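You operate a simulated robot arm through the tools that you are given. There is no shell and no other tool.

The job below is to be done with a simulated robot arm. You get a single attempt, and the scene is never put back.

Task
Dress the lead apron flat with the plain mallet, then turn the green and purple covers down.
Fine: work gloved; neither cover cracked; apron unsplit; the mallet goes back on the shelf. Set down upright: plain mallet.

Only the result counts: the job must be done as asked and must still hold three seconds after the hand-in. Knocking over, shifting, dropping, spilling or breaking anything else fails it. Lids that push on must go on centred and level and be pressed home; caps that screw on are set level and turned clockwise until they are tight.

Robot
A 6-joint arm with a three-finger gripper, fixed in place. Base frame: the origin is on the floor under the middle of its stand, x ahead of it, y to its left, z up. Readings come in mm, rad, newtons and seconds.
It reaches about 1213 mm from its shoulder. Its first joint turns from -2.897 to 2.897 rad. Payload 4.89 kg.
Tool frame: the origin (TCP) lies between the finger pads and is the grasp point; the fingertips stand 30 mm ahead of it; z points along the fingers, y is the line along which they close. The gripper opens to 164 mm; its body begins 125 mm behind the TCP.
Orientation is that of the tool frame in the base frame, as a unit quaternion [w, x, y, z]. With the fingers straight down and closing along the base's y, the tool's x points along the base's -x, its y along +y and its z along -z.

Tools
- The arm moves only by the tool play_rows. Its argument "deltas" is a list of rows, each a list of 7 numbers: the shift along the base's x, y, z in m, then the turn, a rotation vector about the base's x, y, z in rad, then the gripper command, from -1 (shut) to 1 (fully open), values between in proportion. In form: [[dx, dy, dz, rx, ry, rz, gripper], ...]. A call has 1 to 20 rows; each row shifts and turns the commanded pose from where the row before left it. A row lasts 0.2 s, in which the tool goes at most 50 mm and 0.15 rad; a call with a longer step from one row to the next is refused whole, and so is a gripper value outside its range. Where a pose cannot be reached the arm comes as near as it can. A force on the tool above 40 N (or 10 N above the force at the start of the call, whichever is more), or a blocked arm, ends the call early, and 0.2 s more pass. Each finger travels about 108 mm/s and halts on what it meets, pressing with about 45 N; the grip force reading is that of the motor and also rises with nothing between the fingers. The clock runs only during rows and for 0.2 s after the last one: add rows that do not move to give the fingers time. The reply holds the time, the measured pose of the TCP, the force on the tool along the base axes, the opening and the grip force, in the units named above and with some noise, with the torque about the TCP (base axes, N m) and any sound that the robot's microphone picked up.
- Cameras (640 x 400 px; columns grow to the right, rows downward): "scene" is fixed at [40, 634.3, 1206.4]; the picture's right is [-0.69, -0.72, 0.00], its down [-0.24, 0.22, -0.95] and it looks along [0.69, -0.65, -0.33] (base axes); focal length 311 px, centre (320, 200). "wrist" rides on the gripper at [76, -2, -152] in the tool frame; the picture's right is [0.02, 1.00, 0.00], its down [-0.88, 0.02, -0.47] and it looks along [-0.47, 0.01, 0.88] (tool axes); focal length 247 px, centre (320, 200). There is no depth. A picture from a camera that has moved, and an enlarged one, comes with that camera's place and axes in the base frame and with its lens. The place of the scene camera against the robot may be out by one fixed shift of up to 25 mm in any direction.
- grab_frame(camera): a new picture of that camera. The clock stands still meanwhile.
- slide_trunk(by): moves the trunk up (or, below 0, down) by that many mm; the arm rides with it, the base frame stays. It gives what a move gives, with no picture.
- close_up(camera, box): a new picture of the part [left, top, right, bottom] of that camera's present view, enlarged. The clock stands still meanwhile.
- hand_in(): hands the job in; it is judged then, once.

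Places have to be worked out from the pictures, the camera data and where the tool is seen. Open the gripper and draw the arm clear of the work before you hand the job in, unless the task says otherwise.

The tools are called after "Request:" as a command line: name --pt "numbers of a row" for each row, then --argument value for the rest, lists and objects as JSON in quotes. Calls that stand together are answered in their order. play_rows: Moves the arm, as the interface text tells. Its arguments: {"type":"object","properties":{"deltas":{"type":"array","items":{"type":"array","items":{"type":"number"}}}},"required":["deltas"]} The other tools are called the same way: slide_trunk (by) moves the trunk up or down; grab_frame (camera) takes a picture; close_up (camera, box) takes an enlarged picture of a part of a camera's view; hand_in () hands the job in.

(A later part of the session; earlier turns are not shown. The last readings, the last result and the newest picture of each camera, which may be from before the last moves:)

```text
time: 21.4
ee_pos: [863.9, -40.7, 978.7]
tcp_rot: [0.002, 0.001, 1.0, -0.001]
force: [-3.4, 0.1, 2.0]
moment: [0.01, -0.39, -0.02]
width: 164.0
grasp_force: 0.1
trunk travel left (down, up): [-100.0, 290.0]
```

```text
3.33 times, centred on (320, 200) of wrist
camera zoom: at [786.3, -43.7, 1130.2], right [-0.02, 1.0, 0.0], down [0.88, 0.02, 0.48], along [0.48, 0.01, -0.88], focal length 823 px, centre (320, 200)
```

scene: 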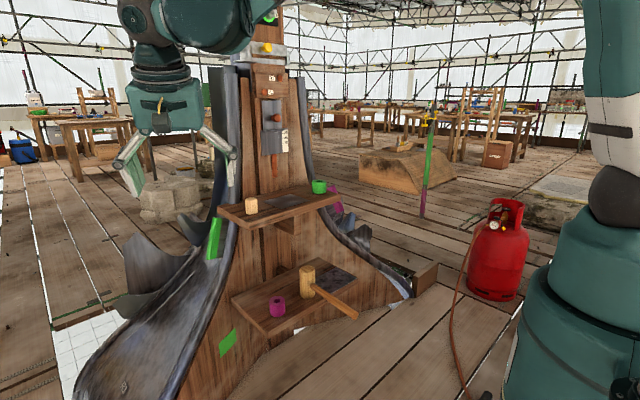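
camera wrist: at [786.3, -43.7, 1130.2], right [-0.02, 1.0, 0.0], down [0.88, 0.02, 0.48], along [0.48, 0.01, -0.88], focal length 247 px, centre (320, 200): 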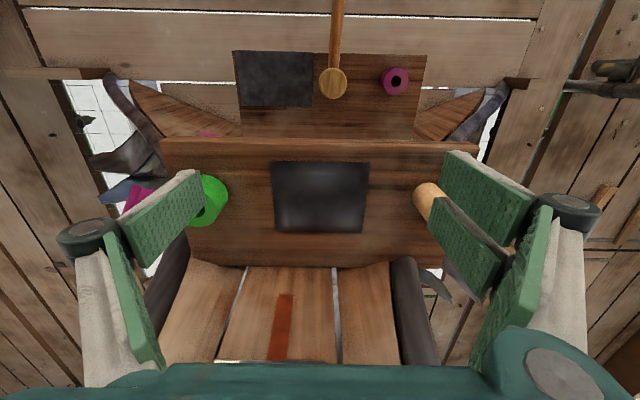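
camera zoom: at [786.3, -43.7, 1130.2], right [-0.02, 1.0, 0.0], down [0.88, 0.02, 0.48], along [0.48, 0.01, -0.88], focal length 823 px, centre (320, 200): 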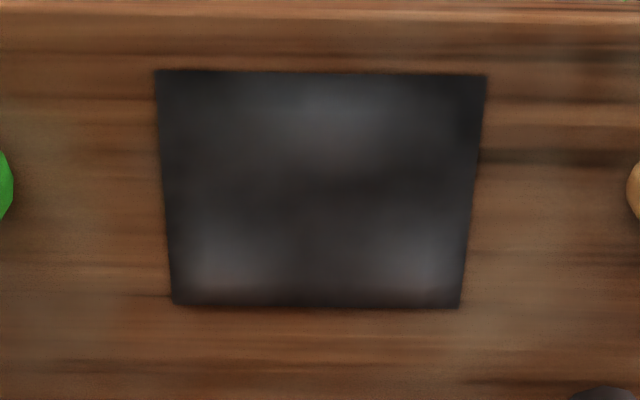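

The apron shows three lighter swellings: front-centre near (933,-36), back-right near (1000,-84) and back-left near (999,8), with the surface at z≈802. The mallet with the handle on the lower shelf is the tool to use, so I back off and lower to view it closely.

Request:
play_rows --pt "-0.04 0 0 0 0 0 1" --pt "-0.04 0 0 0 0 0 1" --pt "-0.04 0 0 0 0 0 1" --pt "-0.04 0.01 0 0 0 0 1" --pt "0 0 -0.045 0 0 0 1" --pt "0 0 -0.045 0 0 0 1" --pt "0 0 -0.045 0 0 0 1" --pt "0 0 -0.045 0 0 0 1" --pt "0 0 -0.045 0 0 0 1"

Request:
grab_frame --camera "wrist"

Request:
close_up --camera "wrist" --box '[200, 40, 440, 260]'

```text
time: 23.4
ee_pos: [703.2, -31.0, 753.3]
tcp_rot: [0.003, 0.0, 1.0, 0.0]
force: [-2.0, 0.0, 1.7]
moment: [-0.02, -0.21, -0.01]
width: 163.8
grasp_force: 0.1
trunk travel left (down, up): [-100.0, 290.0]
```

```text
taken
camera wrist: at [625.9, -34.0, 905.0], right [-0.02, 1.0, 0.0], down [0.88, 0.02, 0.48], along [0.48, 0.01, -0.88], focal length 247 px, centre (320, 200)
```

wrist: 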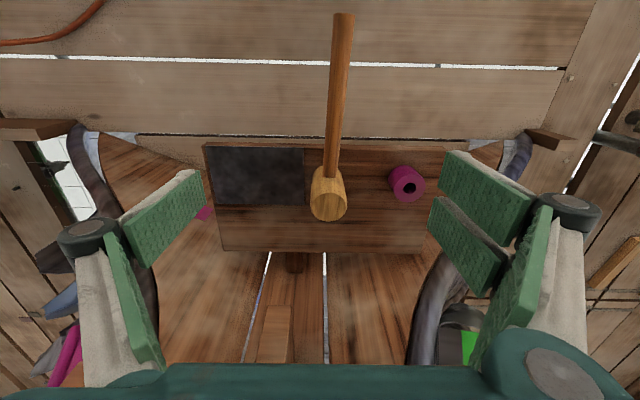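

```text
1.82 times, centred on (320, 150) of wrist
camera zoom: at [625.9, -34.0, 905.0], right [-0.02, 1.0, 0.0], down [0.88, 0.02, 0.48], along [0.48, 0.01, -0.88], focal length 449 px, centre (320, 291)
```

zoom: 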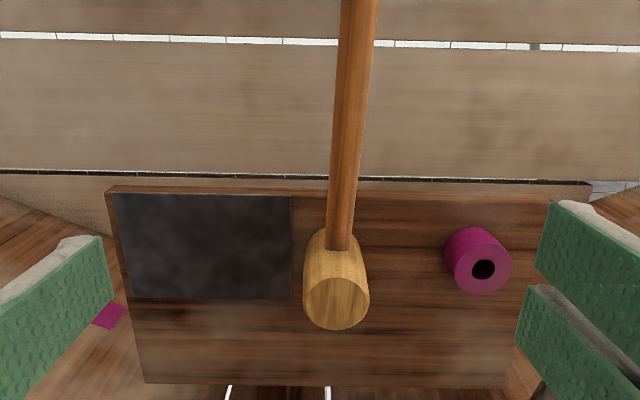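

Triangulating the two wrist views puts the mallet head top at about (817,-17,575), ~55 mm across, with the handle running to about (571,-8,535), and the shelf edge near x 760. Gripping the head with the hand leaned 30° back avoids the upper shelf and post, so I part-close the fingers (to clear the purple tube) and come in for a better view.

Request:
play_rows --pt "0.0 0.003 -0.005 0 -0.105 0 0.3" --pt "0.007 0.003 -0.025 0 -0.105 0 0.3" --pt "0.01 0.003 -0.03 0 -0.105 0 0.3" --pt "0.01 0.003 -0.03 0 -0.105 0 0.3" --pt "0.01 0.002 -0.02 0 -0.104 0 0.3" --pt "0 0 0 0 0 0 0.3"

Request:
grab_frame --camera "wrist"

Request:
grab_frame --camera "scene"

```text
time: 24.8
ee_pos: [797.7, -18.2, 708.2]
tcp_rot: [0.262, 0.001, 0.965, 0.0]
force: [-1.2, -0.3, 0.9]
moment: [0.0, 0.01, -0.04]
width: 106.9
grasp_force: 0.1
out of reach, approached as far as the arm can: row 3, 4, 5
trunk travel left (down, up): [-100.0, 290.0]
```

```text
taken
camera wrist: at [655.2, -21.9, 800.0], right [-0.02, 1.0, -0.01], down [0.52, 0.02, 0.85], along [0.85, 0.01, -0.52], focal length 247 px, centre (320, 200)
```

wrist: 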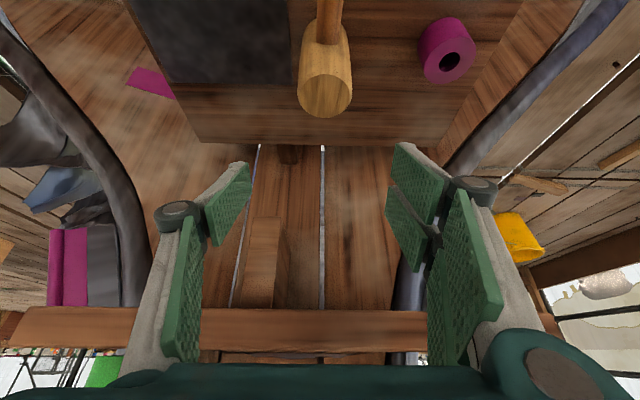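

```text
taken
```

scene: 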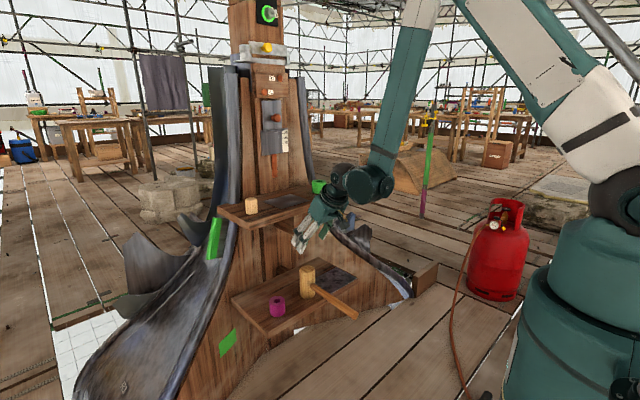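

The arm could not get low enough with that tilt from here; it stopped at (798,-18,708), clear above the mallet. I raise a little and lower the trunk to gain reach at the lower shelf.

Request:
play_rows --pt "-0.02 0 0.02 0 0 0 0.3" --pt "-0.02 0 0.03 0 0 0 0.3"

Request:
slide_trunk --by -100

Request:
grab_frame --camera "wrist"

Request:
grab_frame --camera "scene"

```text
time: 25.4
ee_pos: [759.9, -19.6, 756.4]
tcp_rot: [0.261, 0.001, 0.965, 0.0]
force: [1.5, -0.9, -1.1]
moment: [0.0, 0.19, 0.02]
width: 106.5
grasp_force: 0.1
trunk travel left (down, up): [-100.0, 290.0]
```

```text
time: 26.7
ee_pos: [759.7, -18.9, 656.5]
tcp_rot: [0.262, 0.001, 0.965, -0.001]
force: [-0.5, 0.6, 0.5]
moment: [0.01, 0.0, 0.0]
width: 106.7
grasp_force: 0.1
trunk travel left (down, up): [0.0, 390.0]
```

```text
taken
camera wrist: at [615.8, -22.4, 749.3], right [-0.02, 1.0, -0.01], down [0.52, 0.02, 0.85], along [0.85, 0.01, -0.52], focal length 247 px, centre (320, 200)
```

wrist: 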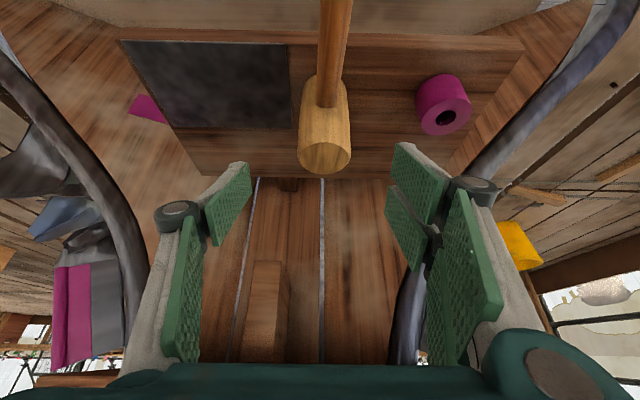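

```text
taken
```

scene: 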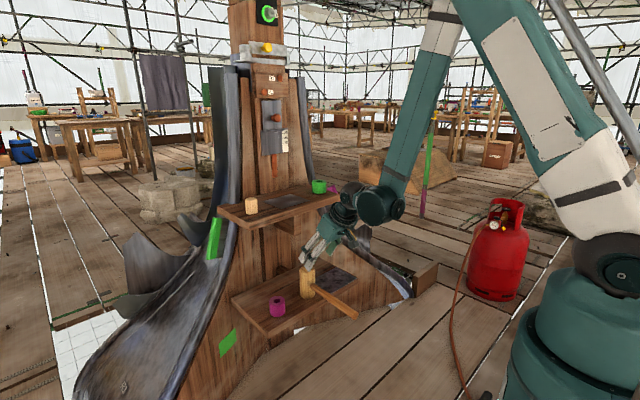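

The trunk is down and I have a closer view of the mallet. I enlarge it to pin down the head, handle and shelf heights.

Request:
close_up --camera "wrist" --box '[270, 20, 390, 200]'

Request:
close_up --camera "scene" --box '[270, 230, 370, 330]'

```text
2.22 times, centred on (330, 110) of wrist
camera zoom: at [615.8, -22.4, 749.3], right [-0.02, 1.0, -0.01], down [0.52, 0.02, 0.85], along [0.85, 0.01, -0.52], focal length 549 px, centre (298, 400)
```

zoom: 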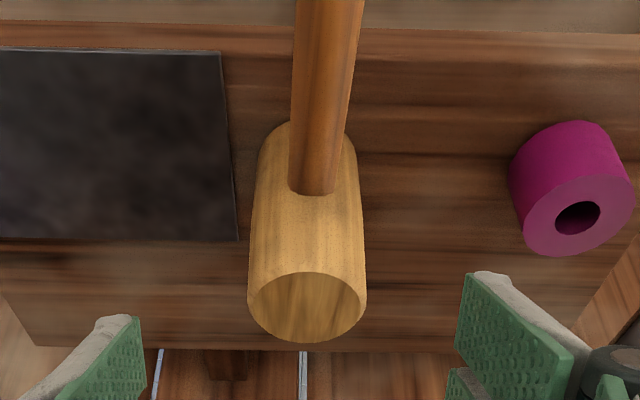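

```text
4.00 times, centred on (320, 280) of scene
camera zoom: at [40.0, 634.3, 1206.4], right [-0.69, -0.72, 0.0], down [-0.24, 0.22, -0.95], along [0.69, -0.65, -0.33], focal length 1244 px, centre (320, -120)
```

zoom: 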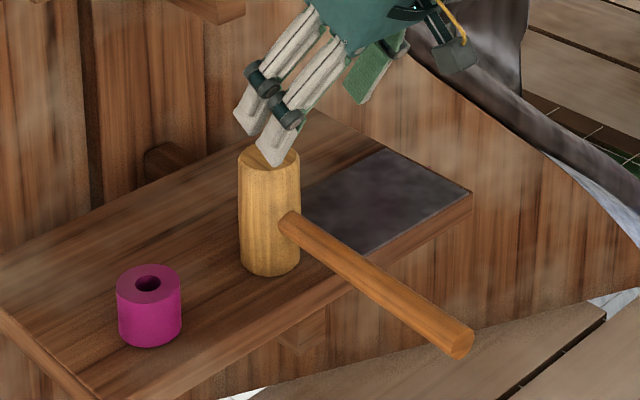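

From three views the head top is at (818,-16.5,573), dia ≈57 mm, standing on the shelf at z≈469, so it is ≈104 mm tall. I move above it with the fingers straddling in y and check that the arm can reach lower here.

Request:
play_rows --pt "0.03 0.002 0 0 0 0 0.3" --pt "0.028 0.0 -0.005 0 0 0 0.3" --pt "0 0 0 0 0 0 0.3"

Request:
play_rows --pt "0 0 -0.015 0 0 0 0.3" --pt "0 0 -0.015 0 0 0 0.3" --pt "0 0 0 0 0 0 0.3"

Request:
grab_frame --camera "wrist"

Request:
close_up --camera "scene" --box '[270, 170, 390, 330]'

```text
time: 27.5
ee_pos: [818.4, -18.7, 651.6]
tcp_rot: [0.262, 0.001, 0.965, 0.0]
force: [0.1, 0.7, -0.5]
moment: [-0.03, -0.04, -0.01]
width: 106.7
grasp_force: 0.0
trunk travel left (down, up): [0.0, 390.0]
```

```text
time: 28.3
ee_pos: [818.5, -18.7, 622.0]
tcp_rot: [0.262, 0.0, 0.965, 0.001]
force: [0.6, -0.5, 0.9]
moment: [0.01, 0.01, -0.01]
width: 106.7
grasp_force: 0.1
trunk travel left (down, up): [0.0, 390.0]
```

```text
taken
camera wrist: at [675.8, -21.2, 714.7], right [-0.02, 1.0, -0.01], down [0.52, 0.02, 0.85], along [0.85, 0.01, -0.52], focal length 247 px, centre (320, 200)
```

wrist: 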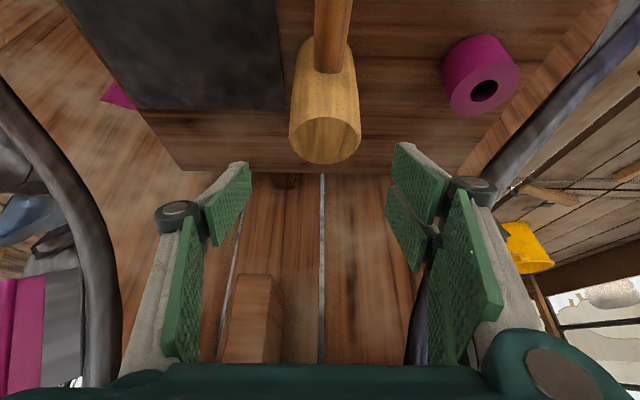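

```text
2.50 times, centred on (330, 250) of scene
camera zoom: at [40.0, 634.3, 1206.4], right [-0.69, -0.72, 0.0], down [-0.24, 0.22, -0.95], along [0.69, -0.65, -0.33], focal length 778 px, centre (295, 75)
```

zoom: 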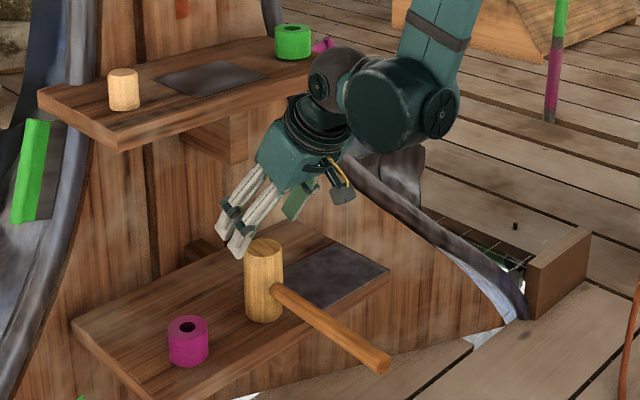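

The hand is centred over the head to within about 2 mm in y. I descend so that the pads straddle the upper part of the head, watching the force.

Request:
play_rows --pt "-0.001 0.001 -0.02 0 0 0 0.3" --pt "-0.001 0.001 -0.02 0 0 0 0.3" --pt "0 0 -0.02 0 0 0 0.3" --pt "0 0 -0.015 0 0 0 0.3" --pt "0 0 0 0 0 0 0.3"

Request:
grab_frame --camera "wrist"

Request:
close_up --camera "scene" --box '[270, 220, 370, 320]'

```text
time: 29.5
ee_pos: [837.5, -16.9, 568.3]
tcp_rot: [0.26, 0.001, 0.966, 0.001]
force: [-0.8, 0.4, -0.2]
moment: [-0.01, 0.01, 0.03]
width: 106.5
grasp_force: 0.0
out of reach, approached as far as the arm can: row 2, 3, 4
trunk travel left (down, up): [0.0, 390.0]
```

```text
taken
camera wrist: at [694.4, -19.6, 661.4], right [-0.02, 1.0, -0.01], down [0.52, 0.02, 0.85], along [0.85, 0.01, -0.52], focal length 247 px, centre (320, 200)
```

wrist: 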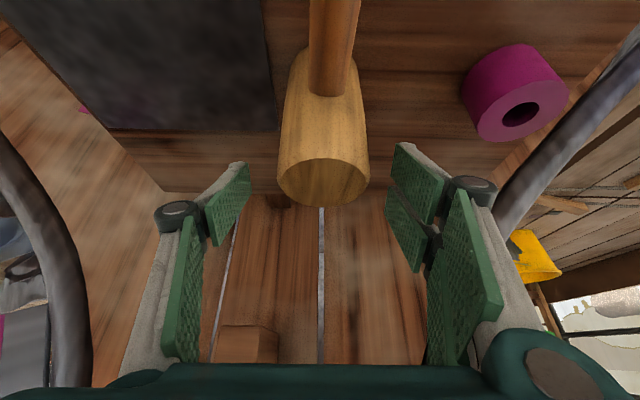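

```text
4.00 times, centred on (320, 270) of scene
camera zoom: at [40.0, 634.3, 1206.4], right [-0.69, -0.72, 0.0], down [-0.24, 0.22, -0.95], along [0.69, -0.65, -0.33], focal length 1244 px, centre (320, -80)
```

zoom: 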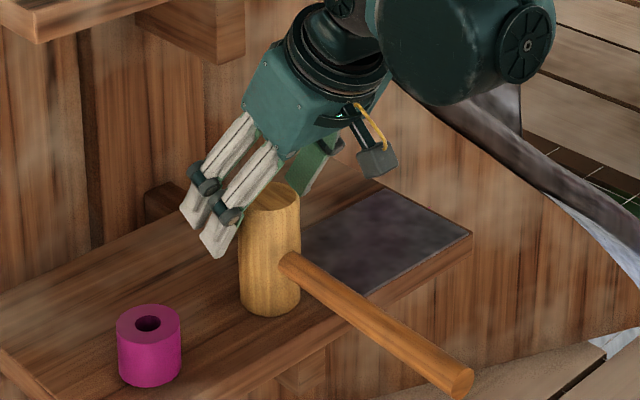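

The reach limit pushed the hand 20 mm too far forward, with no contact. I go back up, reduce the lean to about 18°, and come down again.

Request:
play_rows --pt "0 0 0.03 0 0 0 0.3" --pt "0 0 0.03 0 0 0 0.3" --pt "-0.01 0 0.02 0 0.07 0 0.3" --pt "-0.01 0 0 0 0.07 0 0.3" --pt "0 0 0 0 0.07 0 0.3" --pt "0 0 0 0 0 0 0.3"

Request:
play_rows --pt "0 0 -0.02 0 0 0 0.3" --pt "0 0 -0.02 0 0 0 0.3" --pt "0 0 0 0 0 0 0.3"

Request:
grab_frame --camera "wrist"

```text
time: 30.9
ee_pos: [817.9, -15.0, 649.5]
tcp_rot: [0.159, 0.001, 0.987, 0.0]
force: [-0.6, -0.6, -0.2]
moment: [-0.01, -0.04, 0.0]
width: 106.7
grasp_force: 0.1
trunk travel left (down, up): [0.0, 390.0]
```

```text
time: 31.7
ee_pos: [818.2, -15.0, 609.7]
tcp_rot: [0.159, 0.001, 0.987, 0.0]
force: [-0.2, 0.2, -0.4]
moment: [0.01, 0.02, 0.01]
width: 106.6
grasp_force: 0.2
trunk travel left (down, up): [0.0, 390.0]
```

```text
taken
camera wrist: at [697.3, -18.3, 729.2], right [-0.02, 1.0, -0.01], down [0.69, 0.02, 0.73], along [0.73, 0.01, -0.69], focal length 247 px, centre (320, 200)
```

wrist: 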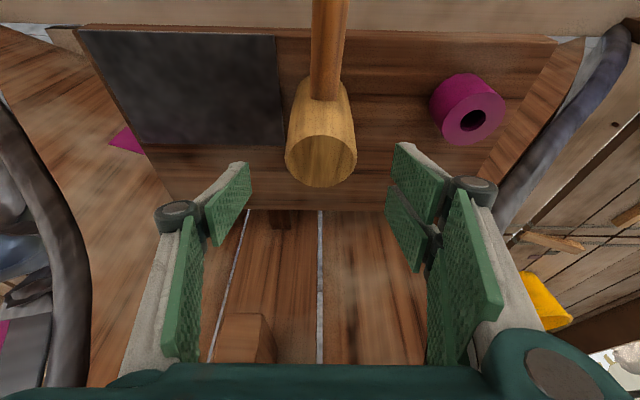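

The head top now computes to (818,-16,571), matching the hand position. I descend the last 62 mm.

Request:
play_rows --pt "0 -0.001 -0.021 0 0 0 0.3" --pt "0 0 -0.021 0 0 0 0.3" --pt "0 0 -0.02 0 0 0 0.3" --pt "0 0 0 0 0 0 0.3"

Request:
grab_frame --camera "wrist"

Request:
close_up --camera "scene" --box '[270, 220, 370, 320]'

```text
time: 32.7
ee_pos: [817.8, -15.5, 546.8]
tcp_rot: [0.16, 0.001, 0.987, 0.0]
force: [-0.8, 0.1, 0.4]
moment: [-0.03, 0.0, 0.05]
width: 106.5
grasp_force: 0.0
trunk travel left (down, up): [0.0, 390.0]
```

```text
taken
camera wrist: at [696.5, -19.4, 667.1], right [-0.02, 1.0, -0.01], down [0.69, 0.02, 0.73], along [0.73, 0.01, -0.69], focal length 247 px, centre (320, 200)
```

wrist: 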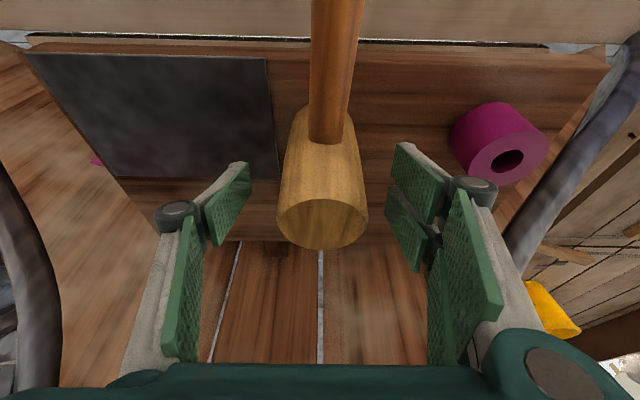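

```text
4.00 times, centred on (320, 270) of scene
camera zoom: at [40.0, 634.3, 1206.4], right [-0.69, -0.72, 0.0], down [-0.24, 0.22, -0.95], along [0.69, -0.65, -0.33], focal length 1244 px, centre (320, -80)
```

zoom: 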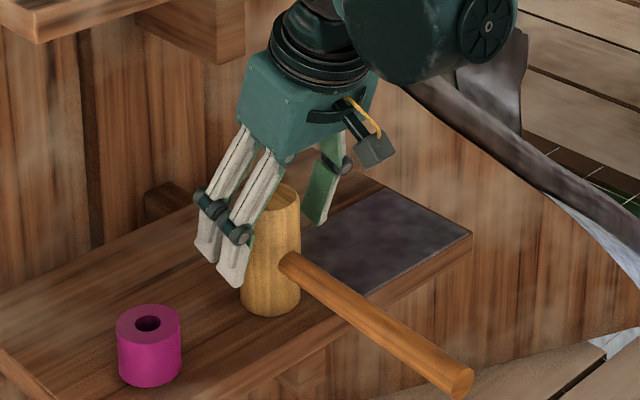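

The fingers straddle the head with about equal gaps. I close the gripper on it.

Request:
play_rows --pt "0 0 0 0 0 0 0.0" --pt "0 0 0 0 0 0 -0.2" --pt "0 0 0 0 0 0 -0.4" --pt "0 0 0 0 0 0 -1" --pt "0 0 0 0 0 0 -1" --pt "0 0 0 0 0 0 -1" --pt "0 0 0 0 0 0 -1"

Request:
grab_frame --camera "wrist"

Request:
close_up --camera "scene" --box '[270, 220, 370, 320]'

```text
time: 34.3
ee_pos: [816.5, -16.3, 548.1]
tcp_rot: [0.16, 0.0, 0.987, 0.0]
force: [0.4, 2.1, 2.1]
moment: [0.2, 0.06, -0.05]
width: 57.0
grasp_force: 45.0
trunk travel left (down, up): [0.0, 390.0]
```

```text
taken
camera wrist: at [696.7, -19.4, 667.2], right [-0.02, 1.0, -0.01], down [0.69, 0.02, 0.73], along [0.73, 0.01, -0.69], focal length 247 px, centre (320, 200)
```

wrist: 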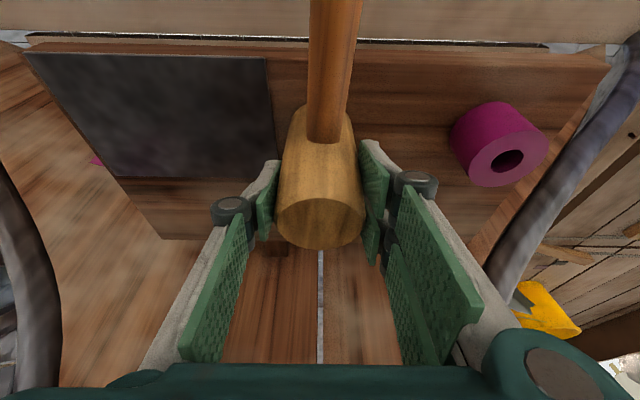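

```text
4.00 times, centred on (320, 270) of scene
camera zoom: at [40.0, 634.3, 1206.4], right [-0.69, -0.72, 0.0], down [-0.24, 0.22, -0.95], along [0.69, -0.65, -0.33], focal length 1244 px, centre (320, -80)
```

zoom: 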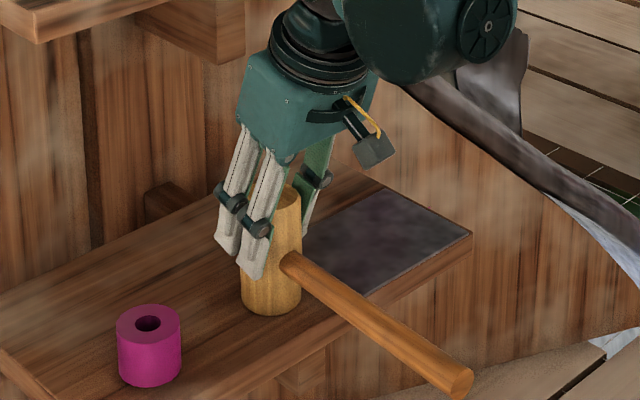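

The grip holds at 57 mm and 45 N. I lift straight up a little and check that the mallet stays level in the hand.

Request:
play_rows --pt "0 0 0.01 0 0 0 -1" --pt "0 0 0.02 0 0 0 -1" --pt "0 0 0.02 0 0 0 -1" --pt "0 0 0 0 0 0 -1"

Request:
close_up --camera "scene" --box '[260, 190, 380, 320]'

Request:
grab_frame --camera "wrist"

```text
time: 35.3
ee_pos: [816.2, -17.5, 597.6]
tcp_rot: [0.159, 0.001, 0.987, -0.001]
force: [0.7, 0.4, -5.8]
moment: [0.03, -0.1, -0.03]
width: 57.0
grasp_force: 44.9
trunk travel left (down, up): [0.0, 390.0]
```

```text
3.08 times, centred on (320, 255) of scene
camera zoom: at [40.0, 634.3, 1206.4], right [-0.69, -0.72, 0.0], down [-0.24, 0.22, -0.95], along [0.69, -0.65, -0.33], focal length 957 px, centre (320, 31)
```

zoom: 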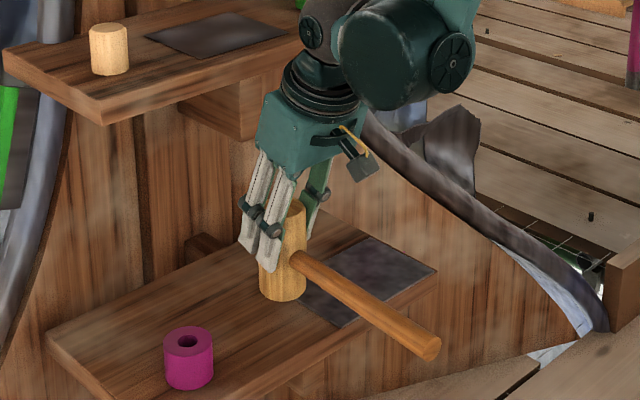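

```text
taken
camera wrist: at [695.4, -19.5, 716.7], right [-0.02, 1.0, -0.01], down [0.69, 0.02, 0.73], along [0.73, 0.01, -0.69], focal length 247 px, centre (320, 200)
```

wrist: 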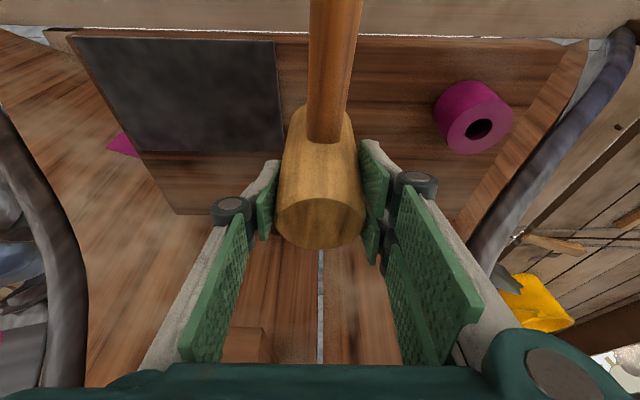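

The mallet came up level, weighing about 0.6 kg. I draw back from the upper shelf edge, raise, and then move in above the apron.

Request:
play_rows --pt "-0.02 0 0.03 0 0 0 -1" --pt "-0.02 0 0.03 0 0 0 -1" --pt "-0.02 0 0.03 0 0 0 -1" --pt "0 0 0.04 0 0 0 -1" --pt "0 0 0.045 0 0 0 -1" --pt "0 0 0.045 0 0 0 -1" --pt "0 0 0.045 0 0 0 -1" --pt "0 0 0.045 0 0 0 -1" --pt "0 0 0.045 0 0 0 -1" --pt "0 0 0 0 0 0 -1"

Request:
grab_frame --camera "wrist"

Request:
grab_frame --camera "scene"

```text
time: 37.5
ee_pos: [755.9, -15.5, 952.8]
tcp_rot: [0.16, 0.001, 0.987, -0.001]
force: [0.9, 1.0, -5.1]
moment: [0.01, -0.06, -0.02]
width: 56.7
grasp_force: 44.8
trunk travel left (down, up): [0.0, 390.0]
```

```text
taken
camera wrist: at [635.5, -18.5, 1073.1], right [-0.02, 1.0, -0.01], down [0.69, 0.02, 0.73], along [0.73, 0.01, -0.69], focal length 247 px, centre (320, 200)
```

wrist: 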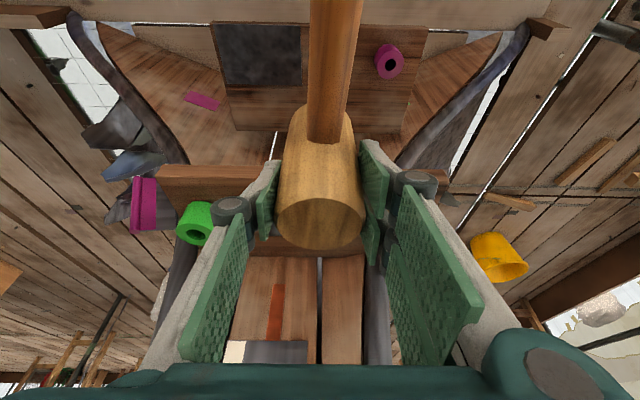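

```text
taken
```

scene: 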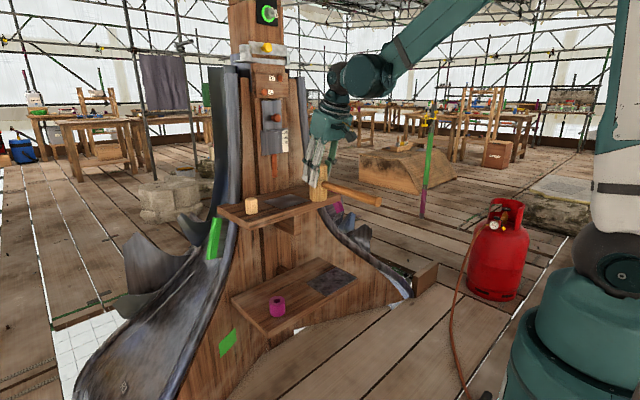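

The mallet is at the height of the upper shelf. I take an enlarged scene view of the apron for reference before striking.

Request:
close_up --camera "scene" --box '[235, 175, 325, 225]'

Request:
play_rows --pt "0.04 -0.004 0 0 0 0 -1" --pt "0.04 -0.004 0 0 0 0 -1" --pt "0.04 -0.004 0 0 0 0 -1" --pt "0.04 -0.004 0 0 0 0 -1" --pt "0.017 -0.004 0 0 0 0 -1" --pt "0 0 0 0 0 0 -1"

Request:
grab_frame --camera "wrist"

Request:
close_up --camera "scene" --box '[230, 120, 390, 230]'

```text
7.11 times, centred on (280, 200) of scene
camera zoom: at [40.0, 634.3, 1206.4], right [-0.69, -0.72, 0.0], down [-0.24, 0.22, -0.95], along [0.69, -0.65, -0.33], focal length 2212 px, centre (604, 200)
```

zoom: 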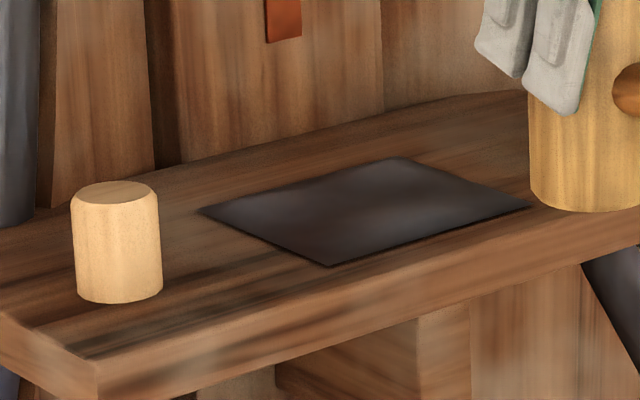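

```text
time: 38.9
ee_pos: [933.4, -37.4, 952.7]
tcp_rot: [0.159, 0.001, 0.987, 0.0]
force: [0.2, 0.1, -5.3]
moment: [-0.04, -0.08, 0.01]
width: 56.9
grasp_force: 45.3
trunk travel left (down, up): [0.0, 390.0]
```

```text
taken
camera wrist: at [812.4, -40.1, 1072.6], right [-0.02, 1.0, -0.01], down [0.69, 0.02, 0.73], along [0.73, 0.01, -0.69], focal length 247 px, centre (320, 200)
```

wrist: 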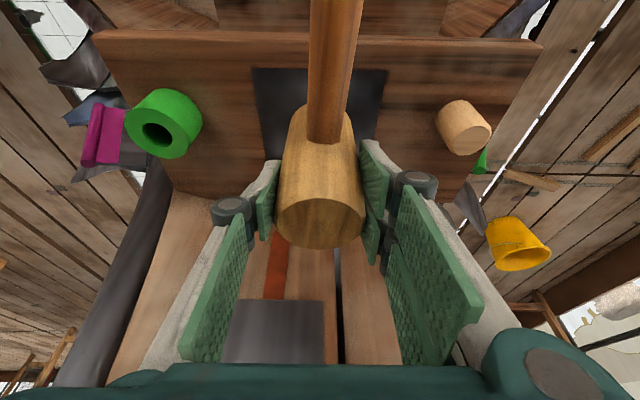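

```text
3.64 times, centred on (310, 175) of scene
camera zoom: at [40.0, 634.3, 1206.4], right [-0.69, -0.72, 0.0], down [-0.24, 0.22, -0.95], along [0.69, -0.65, -0.33], focal length 1131 px, centre (356, 291)
```

zoom: 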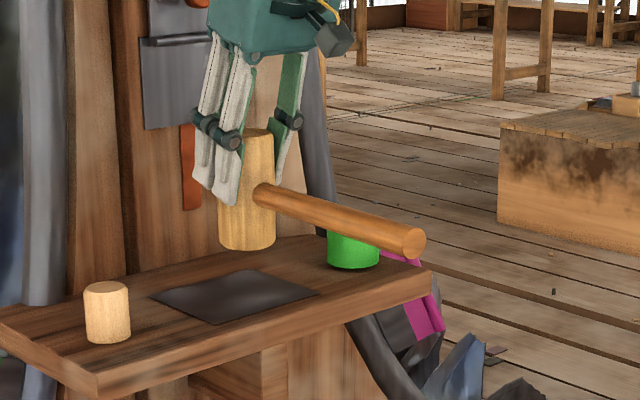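

The head hangs level above the front swelling. I lower in small steps to find the surface by force, starting with a very gentle touch.

Request:
play_rows --pt "0 0 -0.02 0 0 0 -1" --pt "0 0 -0.02 0 0 0 -1" --pt "0 0 -0.015 0 0 0 -1" --pt "0 0 0 0 0 0 -1"

Request:
close_up --camera "scene" --box '[240, 150, 340, 230]'

Request:
grab_frame --camera "wrist"

```text
time: 39.9
ee_pos: [933.1, -37.6, 896.7]
tcp_rot: [0.16, 0.0, 0.987, 0.0]
force: [0.6, 0.5, -5.7]
moment: [-0.02, -0.08, 0.01]
width: 57.2
grasp_force: 45.2
trunk travel left (down, up): [0.0, 390.0]
```

```text
5.00 times, centred on (290, 190) of scene
camera zoom: at [40.0, 634.3, 1206.4], right [-0.69, -0.72, 0.0], down [-0.24, 0.22, -0.95], along [0.69, -0.65, -0.33], focal length 1555 px, centre (470, 250)
```

zoom: 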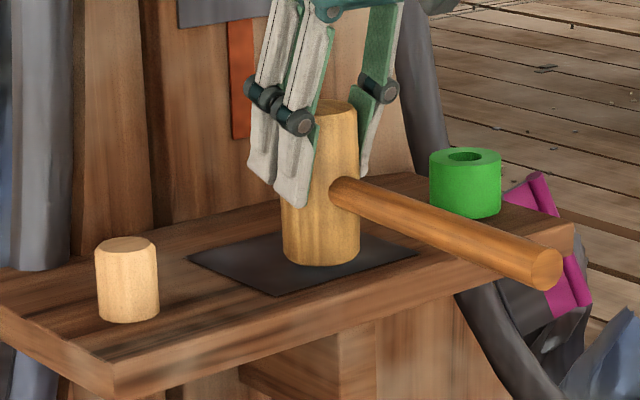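

```text
taken
camera wrist: at [812.4, -39.4, 1017.0], right [-0.02, 1.0, -0.01], down [0.69, 0.02, 0.73], along [0.73, 0.01, -0.69], focal length 247 px, centre (320, 200)
```

wrist: 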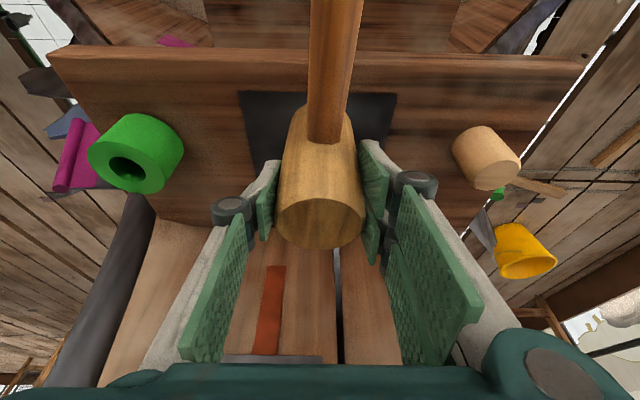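

The head sits right over the front swelling with roughly 15 mm to go. I creep down in 3–4 mm rows until it touches.

Request:
play_rows --pt "0 0 -0.004 0 0 0 -1" --pt "0 0 -0.004 0 0 0 -1" --pt "0 0 -0.003 0 0 0 -1" --pt "0 0 -0.003 0 0 0 -1"

```text
time: 40.9
ee_pos: [935.4, -36.7, 884.3]
tcp_rot: [0.161, 0.001, 0.987, 0.0]
force: [4.7, 0.4, 33.8]
moment: [0.0, -0.26, 0.17]
width: 57.2
grasp_force: 45.0
trunk travel left (down, up): [0.0, 390.0]
```

It touched at TCP z≈884 with about 39 N. I lift off and look at what happened to the front swelling.

Request:
play_rows --pt "0 0 0.02 0 0 0 -1" --pt "0 0 0.04 0 0 0 -1" --pt "-0.03 0 0.03 0 0 0 -1" --pt "-0.04 0 0.0 0 0 0 -1" --pt "-0.04 0 0 0 0 0 -1" --pt "-0.04 0 0 0 0 0 -1" --pt "0 0 0 0 0 0 -1"

Request:
close_up --camera "scene" --box '[235, 175, 325, 225]'

Request:
grab_frame --camera "wrist"

```text
time: 42.5
ee_pos: [787.9, -38.4, 972.2]
tcp_rot: [0.16, 0.002, 0.987, 0.0]
force: [0.5, 0.2, -6.1]
moment: [0.0, -0.07, -0.04]
width: 56.9
grasp_force: 44.8
trunk travel left (down, up): [0.0, 390.0]
```

```text
7.11 times, centred on (280, 200) of scene
camera zoom: at [40.0, 634.3, 1206.4], right [-0.69, -0.72, 0.0], down [-0.24, 0.22, -0.95], along [0.69, -0.65, -0.33], focal length 2212 px, centre (604, 200)
```

zoom: 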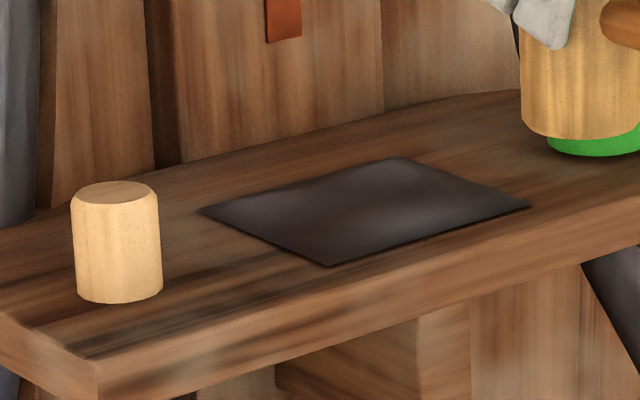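

```text
taken
camera wrist: at [666.3, -40.6, 1093.1], right [-0.02, 1.0, -0.01], down [0.69, 0.02, 0.73], along [0.73, 0.01, -0.69], focal length 247 px, centre (320, 200)
```

wrist: 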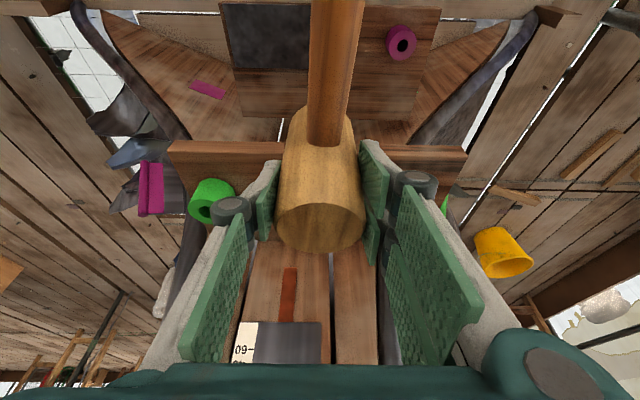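

The two views look alike, so I enlarge the apron more to compare the shading.

Request:
close_up --camera "scene" --box '[260, 190, 312, 216]'

```text
12.31 times, centred on (286, 203) of scene
camera zoom: at [40.0, 634.3, 1206.4], right [-0.69, -0.72, 0.0], down [-0.24, 0.22, -0.95], along [0.69, -0.65, -0.33], focal length 3828 px, centre (738, 163)
```

zoom: 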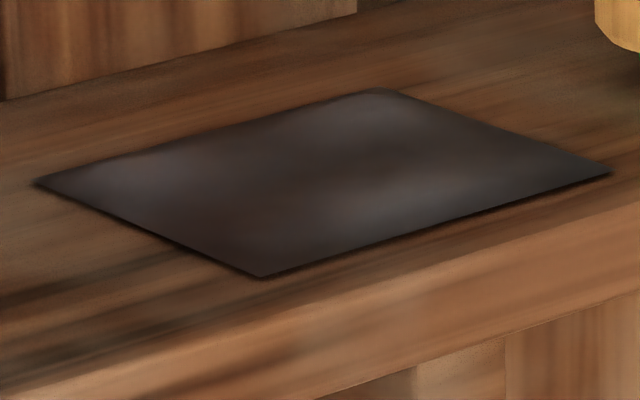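

All three swellings are still visible (back-left at the left corner, back-right at the far corner, front-centre at the near edge), so the slow press did little. I go back over the front one and give a light tap at about 0.1 m/s.

Request:
play_rows --pt "0.035 0 0 0 0 0 -1" --pt "0.04 0 0 0 0 0 -1" --pt "0.04 0 0 0 0 0 -1" --pt "0.03 0.001 -0.02 0 0 0 -1" --pt "0 0 -0.03 0 0 0 -1" --pt "0 0 -0.017 0 0 0 -1" --pt "0 0 0 0 0 0 -1"

Request:
play_rows --pt "0 0 -0.022 0 0 0 -1" --pt "0 0 0.02 0 0 0 -1"

```text
time: 44.1
ee_pos: [930.6, -36.3, 904.4]
tcp_rot: [0.159, 0.001, 0.987, 0.0]
force: [-1.0, -0.3, -5.1]
moment: [0.01, -0.09, 0.03]
width: 57.1
grasp_force: 44.8
trunk travel left (down, up): [0.0, 390.0]
```

```text
time: 44.7
ee_pos: [931.5, -34.8, 902.8]
tcp_rot: [0.159, 0.0, 0.987, 0.0]
force: [0.0, -0.7, -5.3]
moment: [0.0, -0.06, 0.01]
width: 57.1
grasp_force: 45.7
trunk travel left (down, up): [0.0, 390.0]
```

There was no sound, so the tap may not have landed because of arm lag. I repeat it with a hold at the bottom so the reading shows the contact.

Request:
play_rows --pt "0 0 -0.02 0 0 0 -1" --pt "0 0 0 0 0 0 -1"

Request:
close_up --camera "scene" --box '[240, 150, 340, 230]'

```text
time: 45.3
ee_pos: [929.8, -34.1, 883.9]
tcp_rot: [0.16, 0.0, 0.987, 0.0]
force: [-2.1, -0.5, 1.0]
moment: [-0.07, 0.0, -0.06]
width: 56.9
grasp_force: 45.1
trunk travel left (down, up): [0.0, 390.0]
```

```text
5.00 times, centred on (290, 190) of scene
camera zoom: at [40.0, 634.3, 1206.4], right [-0.69, -0.72, 0.0], down [-0.24, 0.22, -0.95], along [0.69, -0.65, -0.33], focal length 1555 px, centre (470, 250)
```

zoom: 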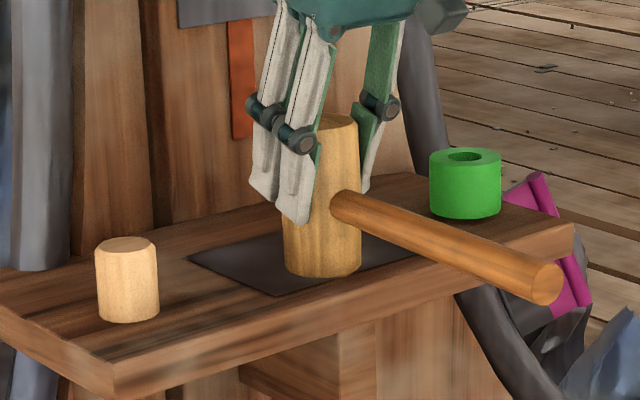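

Now the head just rests with about 6 N at z 884. I raise 20 mm and give a firmer tap at about 0.13 m/s, aimed slightly below the surface.

Request:
play_rows --pt "0 0 0.01 0 0 0 -1" --pt "0.002 0 0.012 0 0 0 -1" --pt "0 0 0 0 0 0 -1"

Request:
play_rows --pt "0 0 -0.026 0 0 0 -1" --pt "0 0 0.02 0 0 0 -1"

```text
time: 46.1
ee_pos: [933.8, -34.7, 906.0]
tcp_rot: [0.158, 0.0, 0.987, 0.0]
force: [0.0, 0.7, -4.8]
moment: [-0.05, -0.06, 0.02]
width: 57.0
grasp_force: 45.2
trunk travel left (down, up): [0.0, 390.0]
```

```text
time: 46.7
ee_pos: [931.9, -36.6, 899.9]
tcp_rot: [0.159, 0.001, 0.987, 0.0]
force: [1.2, 0.4, -5.2]
moment: [-0.01, -0.01, 0.02]
width: 57.1
grasp_force: 45.0
trunk travel left (down, up): [0.0, 390.0]
```

No jolt was reported. I raise 80 mm to uncover the front area and compare the shading.

Request:
play_rows --pt "0 0 0.04 0 0 0 -1" --pt "0 0 0.04 0 0 0 -1" --pt "0 0 0.0 0 0 0 -1"

Request:
close_up --camera "scene" --box '[260, 190, 312, 216]'

```text
time: 47.5
ee_pos: [931.5, -33.9, 979.9]
tcp_rot: [0.159, 0.001, 0.987, 0.0]
force: [1.0, 0.6, -5.5]
moment: [0.01, -0.05, 0.02]
width: 56.9
grasp_force: 45.4
trunk travel left (down, up): [0.0, 390.0]
```

```text
12.31 times, centred on (286, 203) of scene
camera zoom: at [40.0, 634.3, 1206.4], right [-0.69, -0.72, 0.0], down [-0.24, 0.22, -0.95], along [0.69, -0.65, -0.33], focal length 3828 px, centre (738, 163)
```

zoom: 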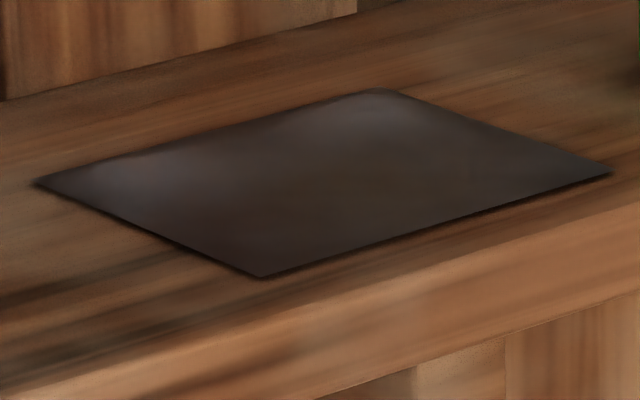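

The front swelling's highlight is gone: that tap flattened it. The two back ones remain, at about (1000,2) and (1000,-80), so I move over the left one, keep clear of the plain cylinder, and hover.

Request:
play_rows --pt "0.025 0.012 0 0 0 0 -1" --pt "0.025 0.012 0 0 0 0 -1" --pt "0.018 0.012 -0.01 0 0 0 -1" --pt "0 0 -0.03 0 0 0 -1" --pt "0 0 -0.03 0 0 0 -1" --pt "0 0 -0.004 0 0 0 -1" --pt "0 0 0 0 0 0 -1"

Request:
close_up --camera "scene" --box '[240, 150, 340, 230]'

Request:
grab_frame --camera "wrist"

```text
time: 49.1
ee_pos: [1000.4, 0.1, 905.5]
tcp_rot: [0.159, 0.002, 0.987, 0.0]
force: [0.1, 0.3, -5.1]
moment: [0.01, -0.12, 0.01]
width: 56.9
grasp_force: 45.5
trunk travel left (down, up): [0.0, 390.0]
```

```text
5.00 times, centred on (290, 190) of scene
camera zoom: at [40.0, 634.3, 1206.4], right [-0.69, -0.72, 0.0], down [-0.24, 0.22, -0.95], along [0.69, -0.65, -0.33], focal length 1555 px, centre (470, 250)
```

zoom: 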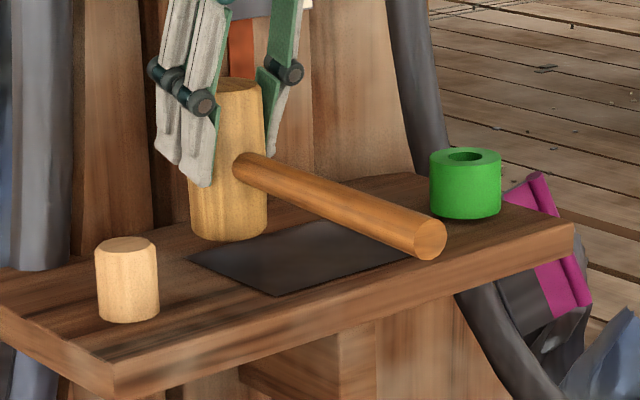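

```text
taken
camera wrist: at [879.7, -3.0, 1025.4], right [-0.02, 1.0, -0.01], down [0.69, 0.02, 0.73], along [0.73, 0.01, -0.69], focal length 247 px, centre (320, 200)
```

wrist: 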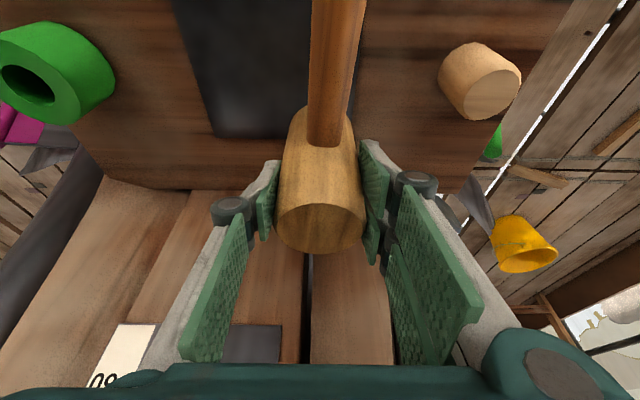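

Projected onto the sheet, the head is about 6 mm too far back for this swelling. I shift it to about x 994 and give the same tap that worked on the first.

Request:
play_rows --pt "-0.006 -0.002 0 0 0 0 -1" --pt "0 0 0 0 0 0 -1"

Request:
play_rows --pt "0 0 -0.026 0 0 0 -1" --pt "0 0 0.02 0 0 0 -1"

Request:
play_rows --pt "0 0 0.04 0 0 0 -1" --pt "0 0 0.04 0 0 0 -1" --pt "0 0 0.0 0 0 0 -1"

Request:
close_up --camera "scene" --box '[260, 190, 312, 216]'

```text
time: 49.7
ee_pos: [995.4, -2.7, 905.6]
tcp_rot: [0.159, 0.001, 0.987, -0.001]
force: [0.5, 0.0, -6.0]
moment: [-0.01, -0.06, 0.01]
width: 56.6
grasp_force: 45.2
trunk travel left (down, up): [0.0, 390.0]
```

```text
time: 50.3
ee_pos: [993.8, -0.4, 898.1]
tcp_rot: [0.159, 0.001, 0.987, 0.001]
force: [0.6, 0.6, -6.1]
moment: [0.0, -0.05, -0.01]
width: 57.3
grasp_force: 44.8
trunk travel left (down, up): [0.0, 390.0]
```

```text
time: 51.1
ee_pos: [994.9, -0.6, 978.6]
tcp_rot: [0.16, 0.001, 0.987, 0.0]
force: [0.1, 0.2, -5.9]
moment: [0.01, -0.08, -0.03]
width: 56.8
grasp_force: 45.0
trunk travel left (down, up): [0.0, 390.0]
```

```text
12.31 times, centred on (286, 203) of scene
camera zoom: at [40.0, 634.3, 1206.4], right [-0.69, -0.72, 0.0], down [-0.24, 0.22, -0.95], along [0.69, -0.65, -0.33], focal length 3828 px, centre (738, 163)
```

zoom: 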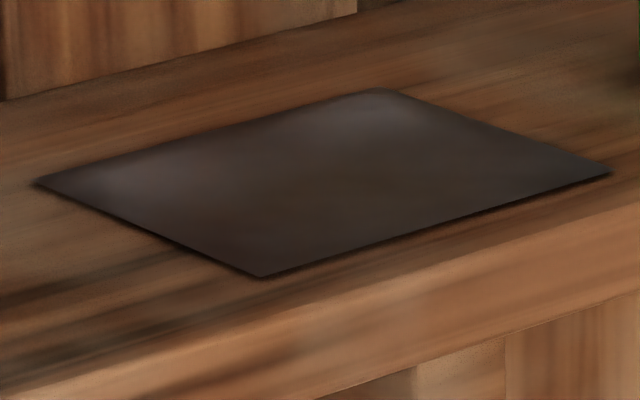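

The left-back highlight is fainter but not gone. I repeat the tap there, slightly firmer.

Request:
play_rows --pt "0 -0.001 -0.035 0 0 0 -1" --pt "0 0 -0.035 0 0 0 -1" --pt "0 0 -0.003 0 0 0 -1" --pt "0 0 0 0 0 0 -1"

Request:
play_rows --pt "0 0 -0.028 0 0 0 -1" --pt "0 0 0 0 0 0 -1"

Request:
close_up --camera "scene" --box '[240, 150, 340, 230]'

```text
time: 52.1
ee_pos: [995.6, -3.4, 906.2]
tcp_rot: [0.158, 0.0, 0.987, 0.0]
force: [0.4, 0.6, -5.1]
moment: [-0.01, -0.12, -0.01]
width: 56.9
grasp_force: 45.0
trunk travel left (down, up): [0.0, 390.0]
```

```text
time: 52.7
ee_pos: [993.6, -2.8, 879.5]
tcp_rot: [0.161, 0.001, 0.987, 0.001]
force: [9.6, -0.7, 34.3]
moment: [-0.1, -0.38, 0.17]
width: 57.0
grasp_force: 45.0
trunk travel left (down, up): [0.0, 390.0]
```

```text
5.00 times, centred on (290, 190) of scene
camera zoom: at [40.0, 634.3, 1206.4], right [-0.69, -0.72, 0.0], down [-0.24, 0.22, -0.95], along [0.69, -0.65, -0.33], focal length 1555 px, centre (470, 250)
```

zoom: 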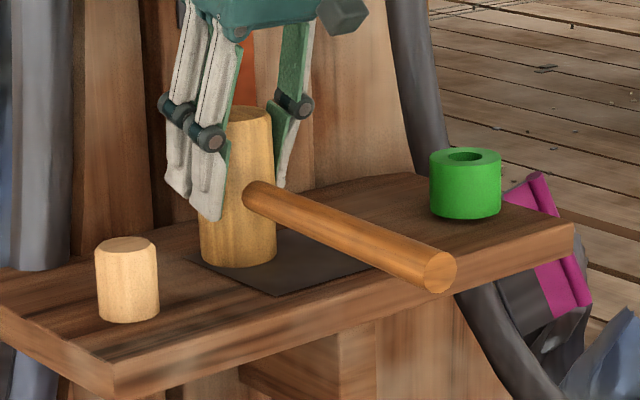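

That landed with about 40 N at z 879.5. I lift and check again.

Request:
play_rows --pt "0 0 0.02 0 0 0 -1" --pt "0 0 0.04 0 0 0 -1" --pt "0 0 0.04 0 0 0 -1" --pt "0 0 0.0 0 0 0 -1"

Request:
close_up --camera "scene" --box '[260, 190, 312, 216]'

Request:
close_up --camera "scene" --box '[230, 120, 350, 220]'

```text
time: 53.7
ee_pos: [995.1, -3.7, 976.3]
tcp_rot: [0.159, 0.0, 0.987, 0.0]
force: [0.3, 0.4, -6.3]
moment: [0.01, -0.02, -0.03]
width: 56.8
grasp_force: 44.7
trunk travel left (down, up): [0.0, 390.0]
```

```text
12.31 times, centred on (286, 203) of scene
camera zoom: at [40.0, 634.3, 1206.4], right [-0.69, -0.72, 0.0], down [-0.24, 0.22, -0.95], along [0.69, -0.65, -0.33], focal length 3828 px, centre (738, 163)
```

zoom: 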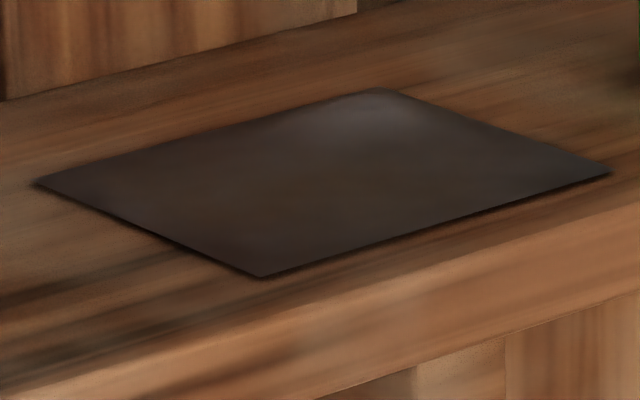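

```text
4.00 times, centred on (290, 170) of scene
camera zoom: at [40.0, 634.3, 1206.4], right [-0.69, -0.72, 0.0], down [-0.24, 0.22, -0.95], along [0.69, -0.65, -0.33], focal length 1244 px, centre (440, 320)
```

zoom: 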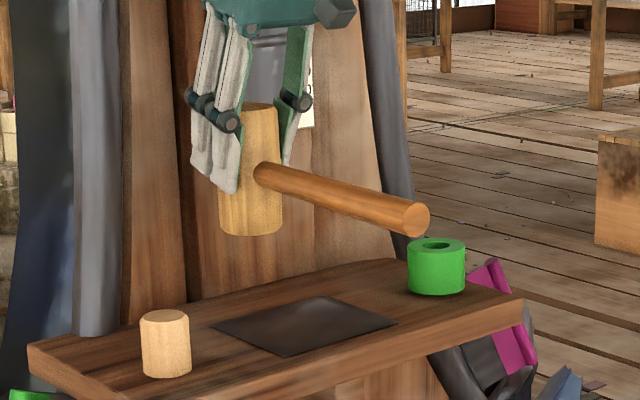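

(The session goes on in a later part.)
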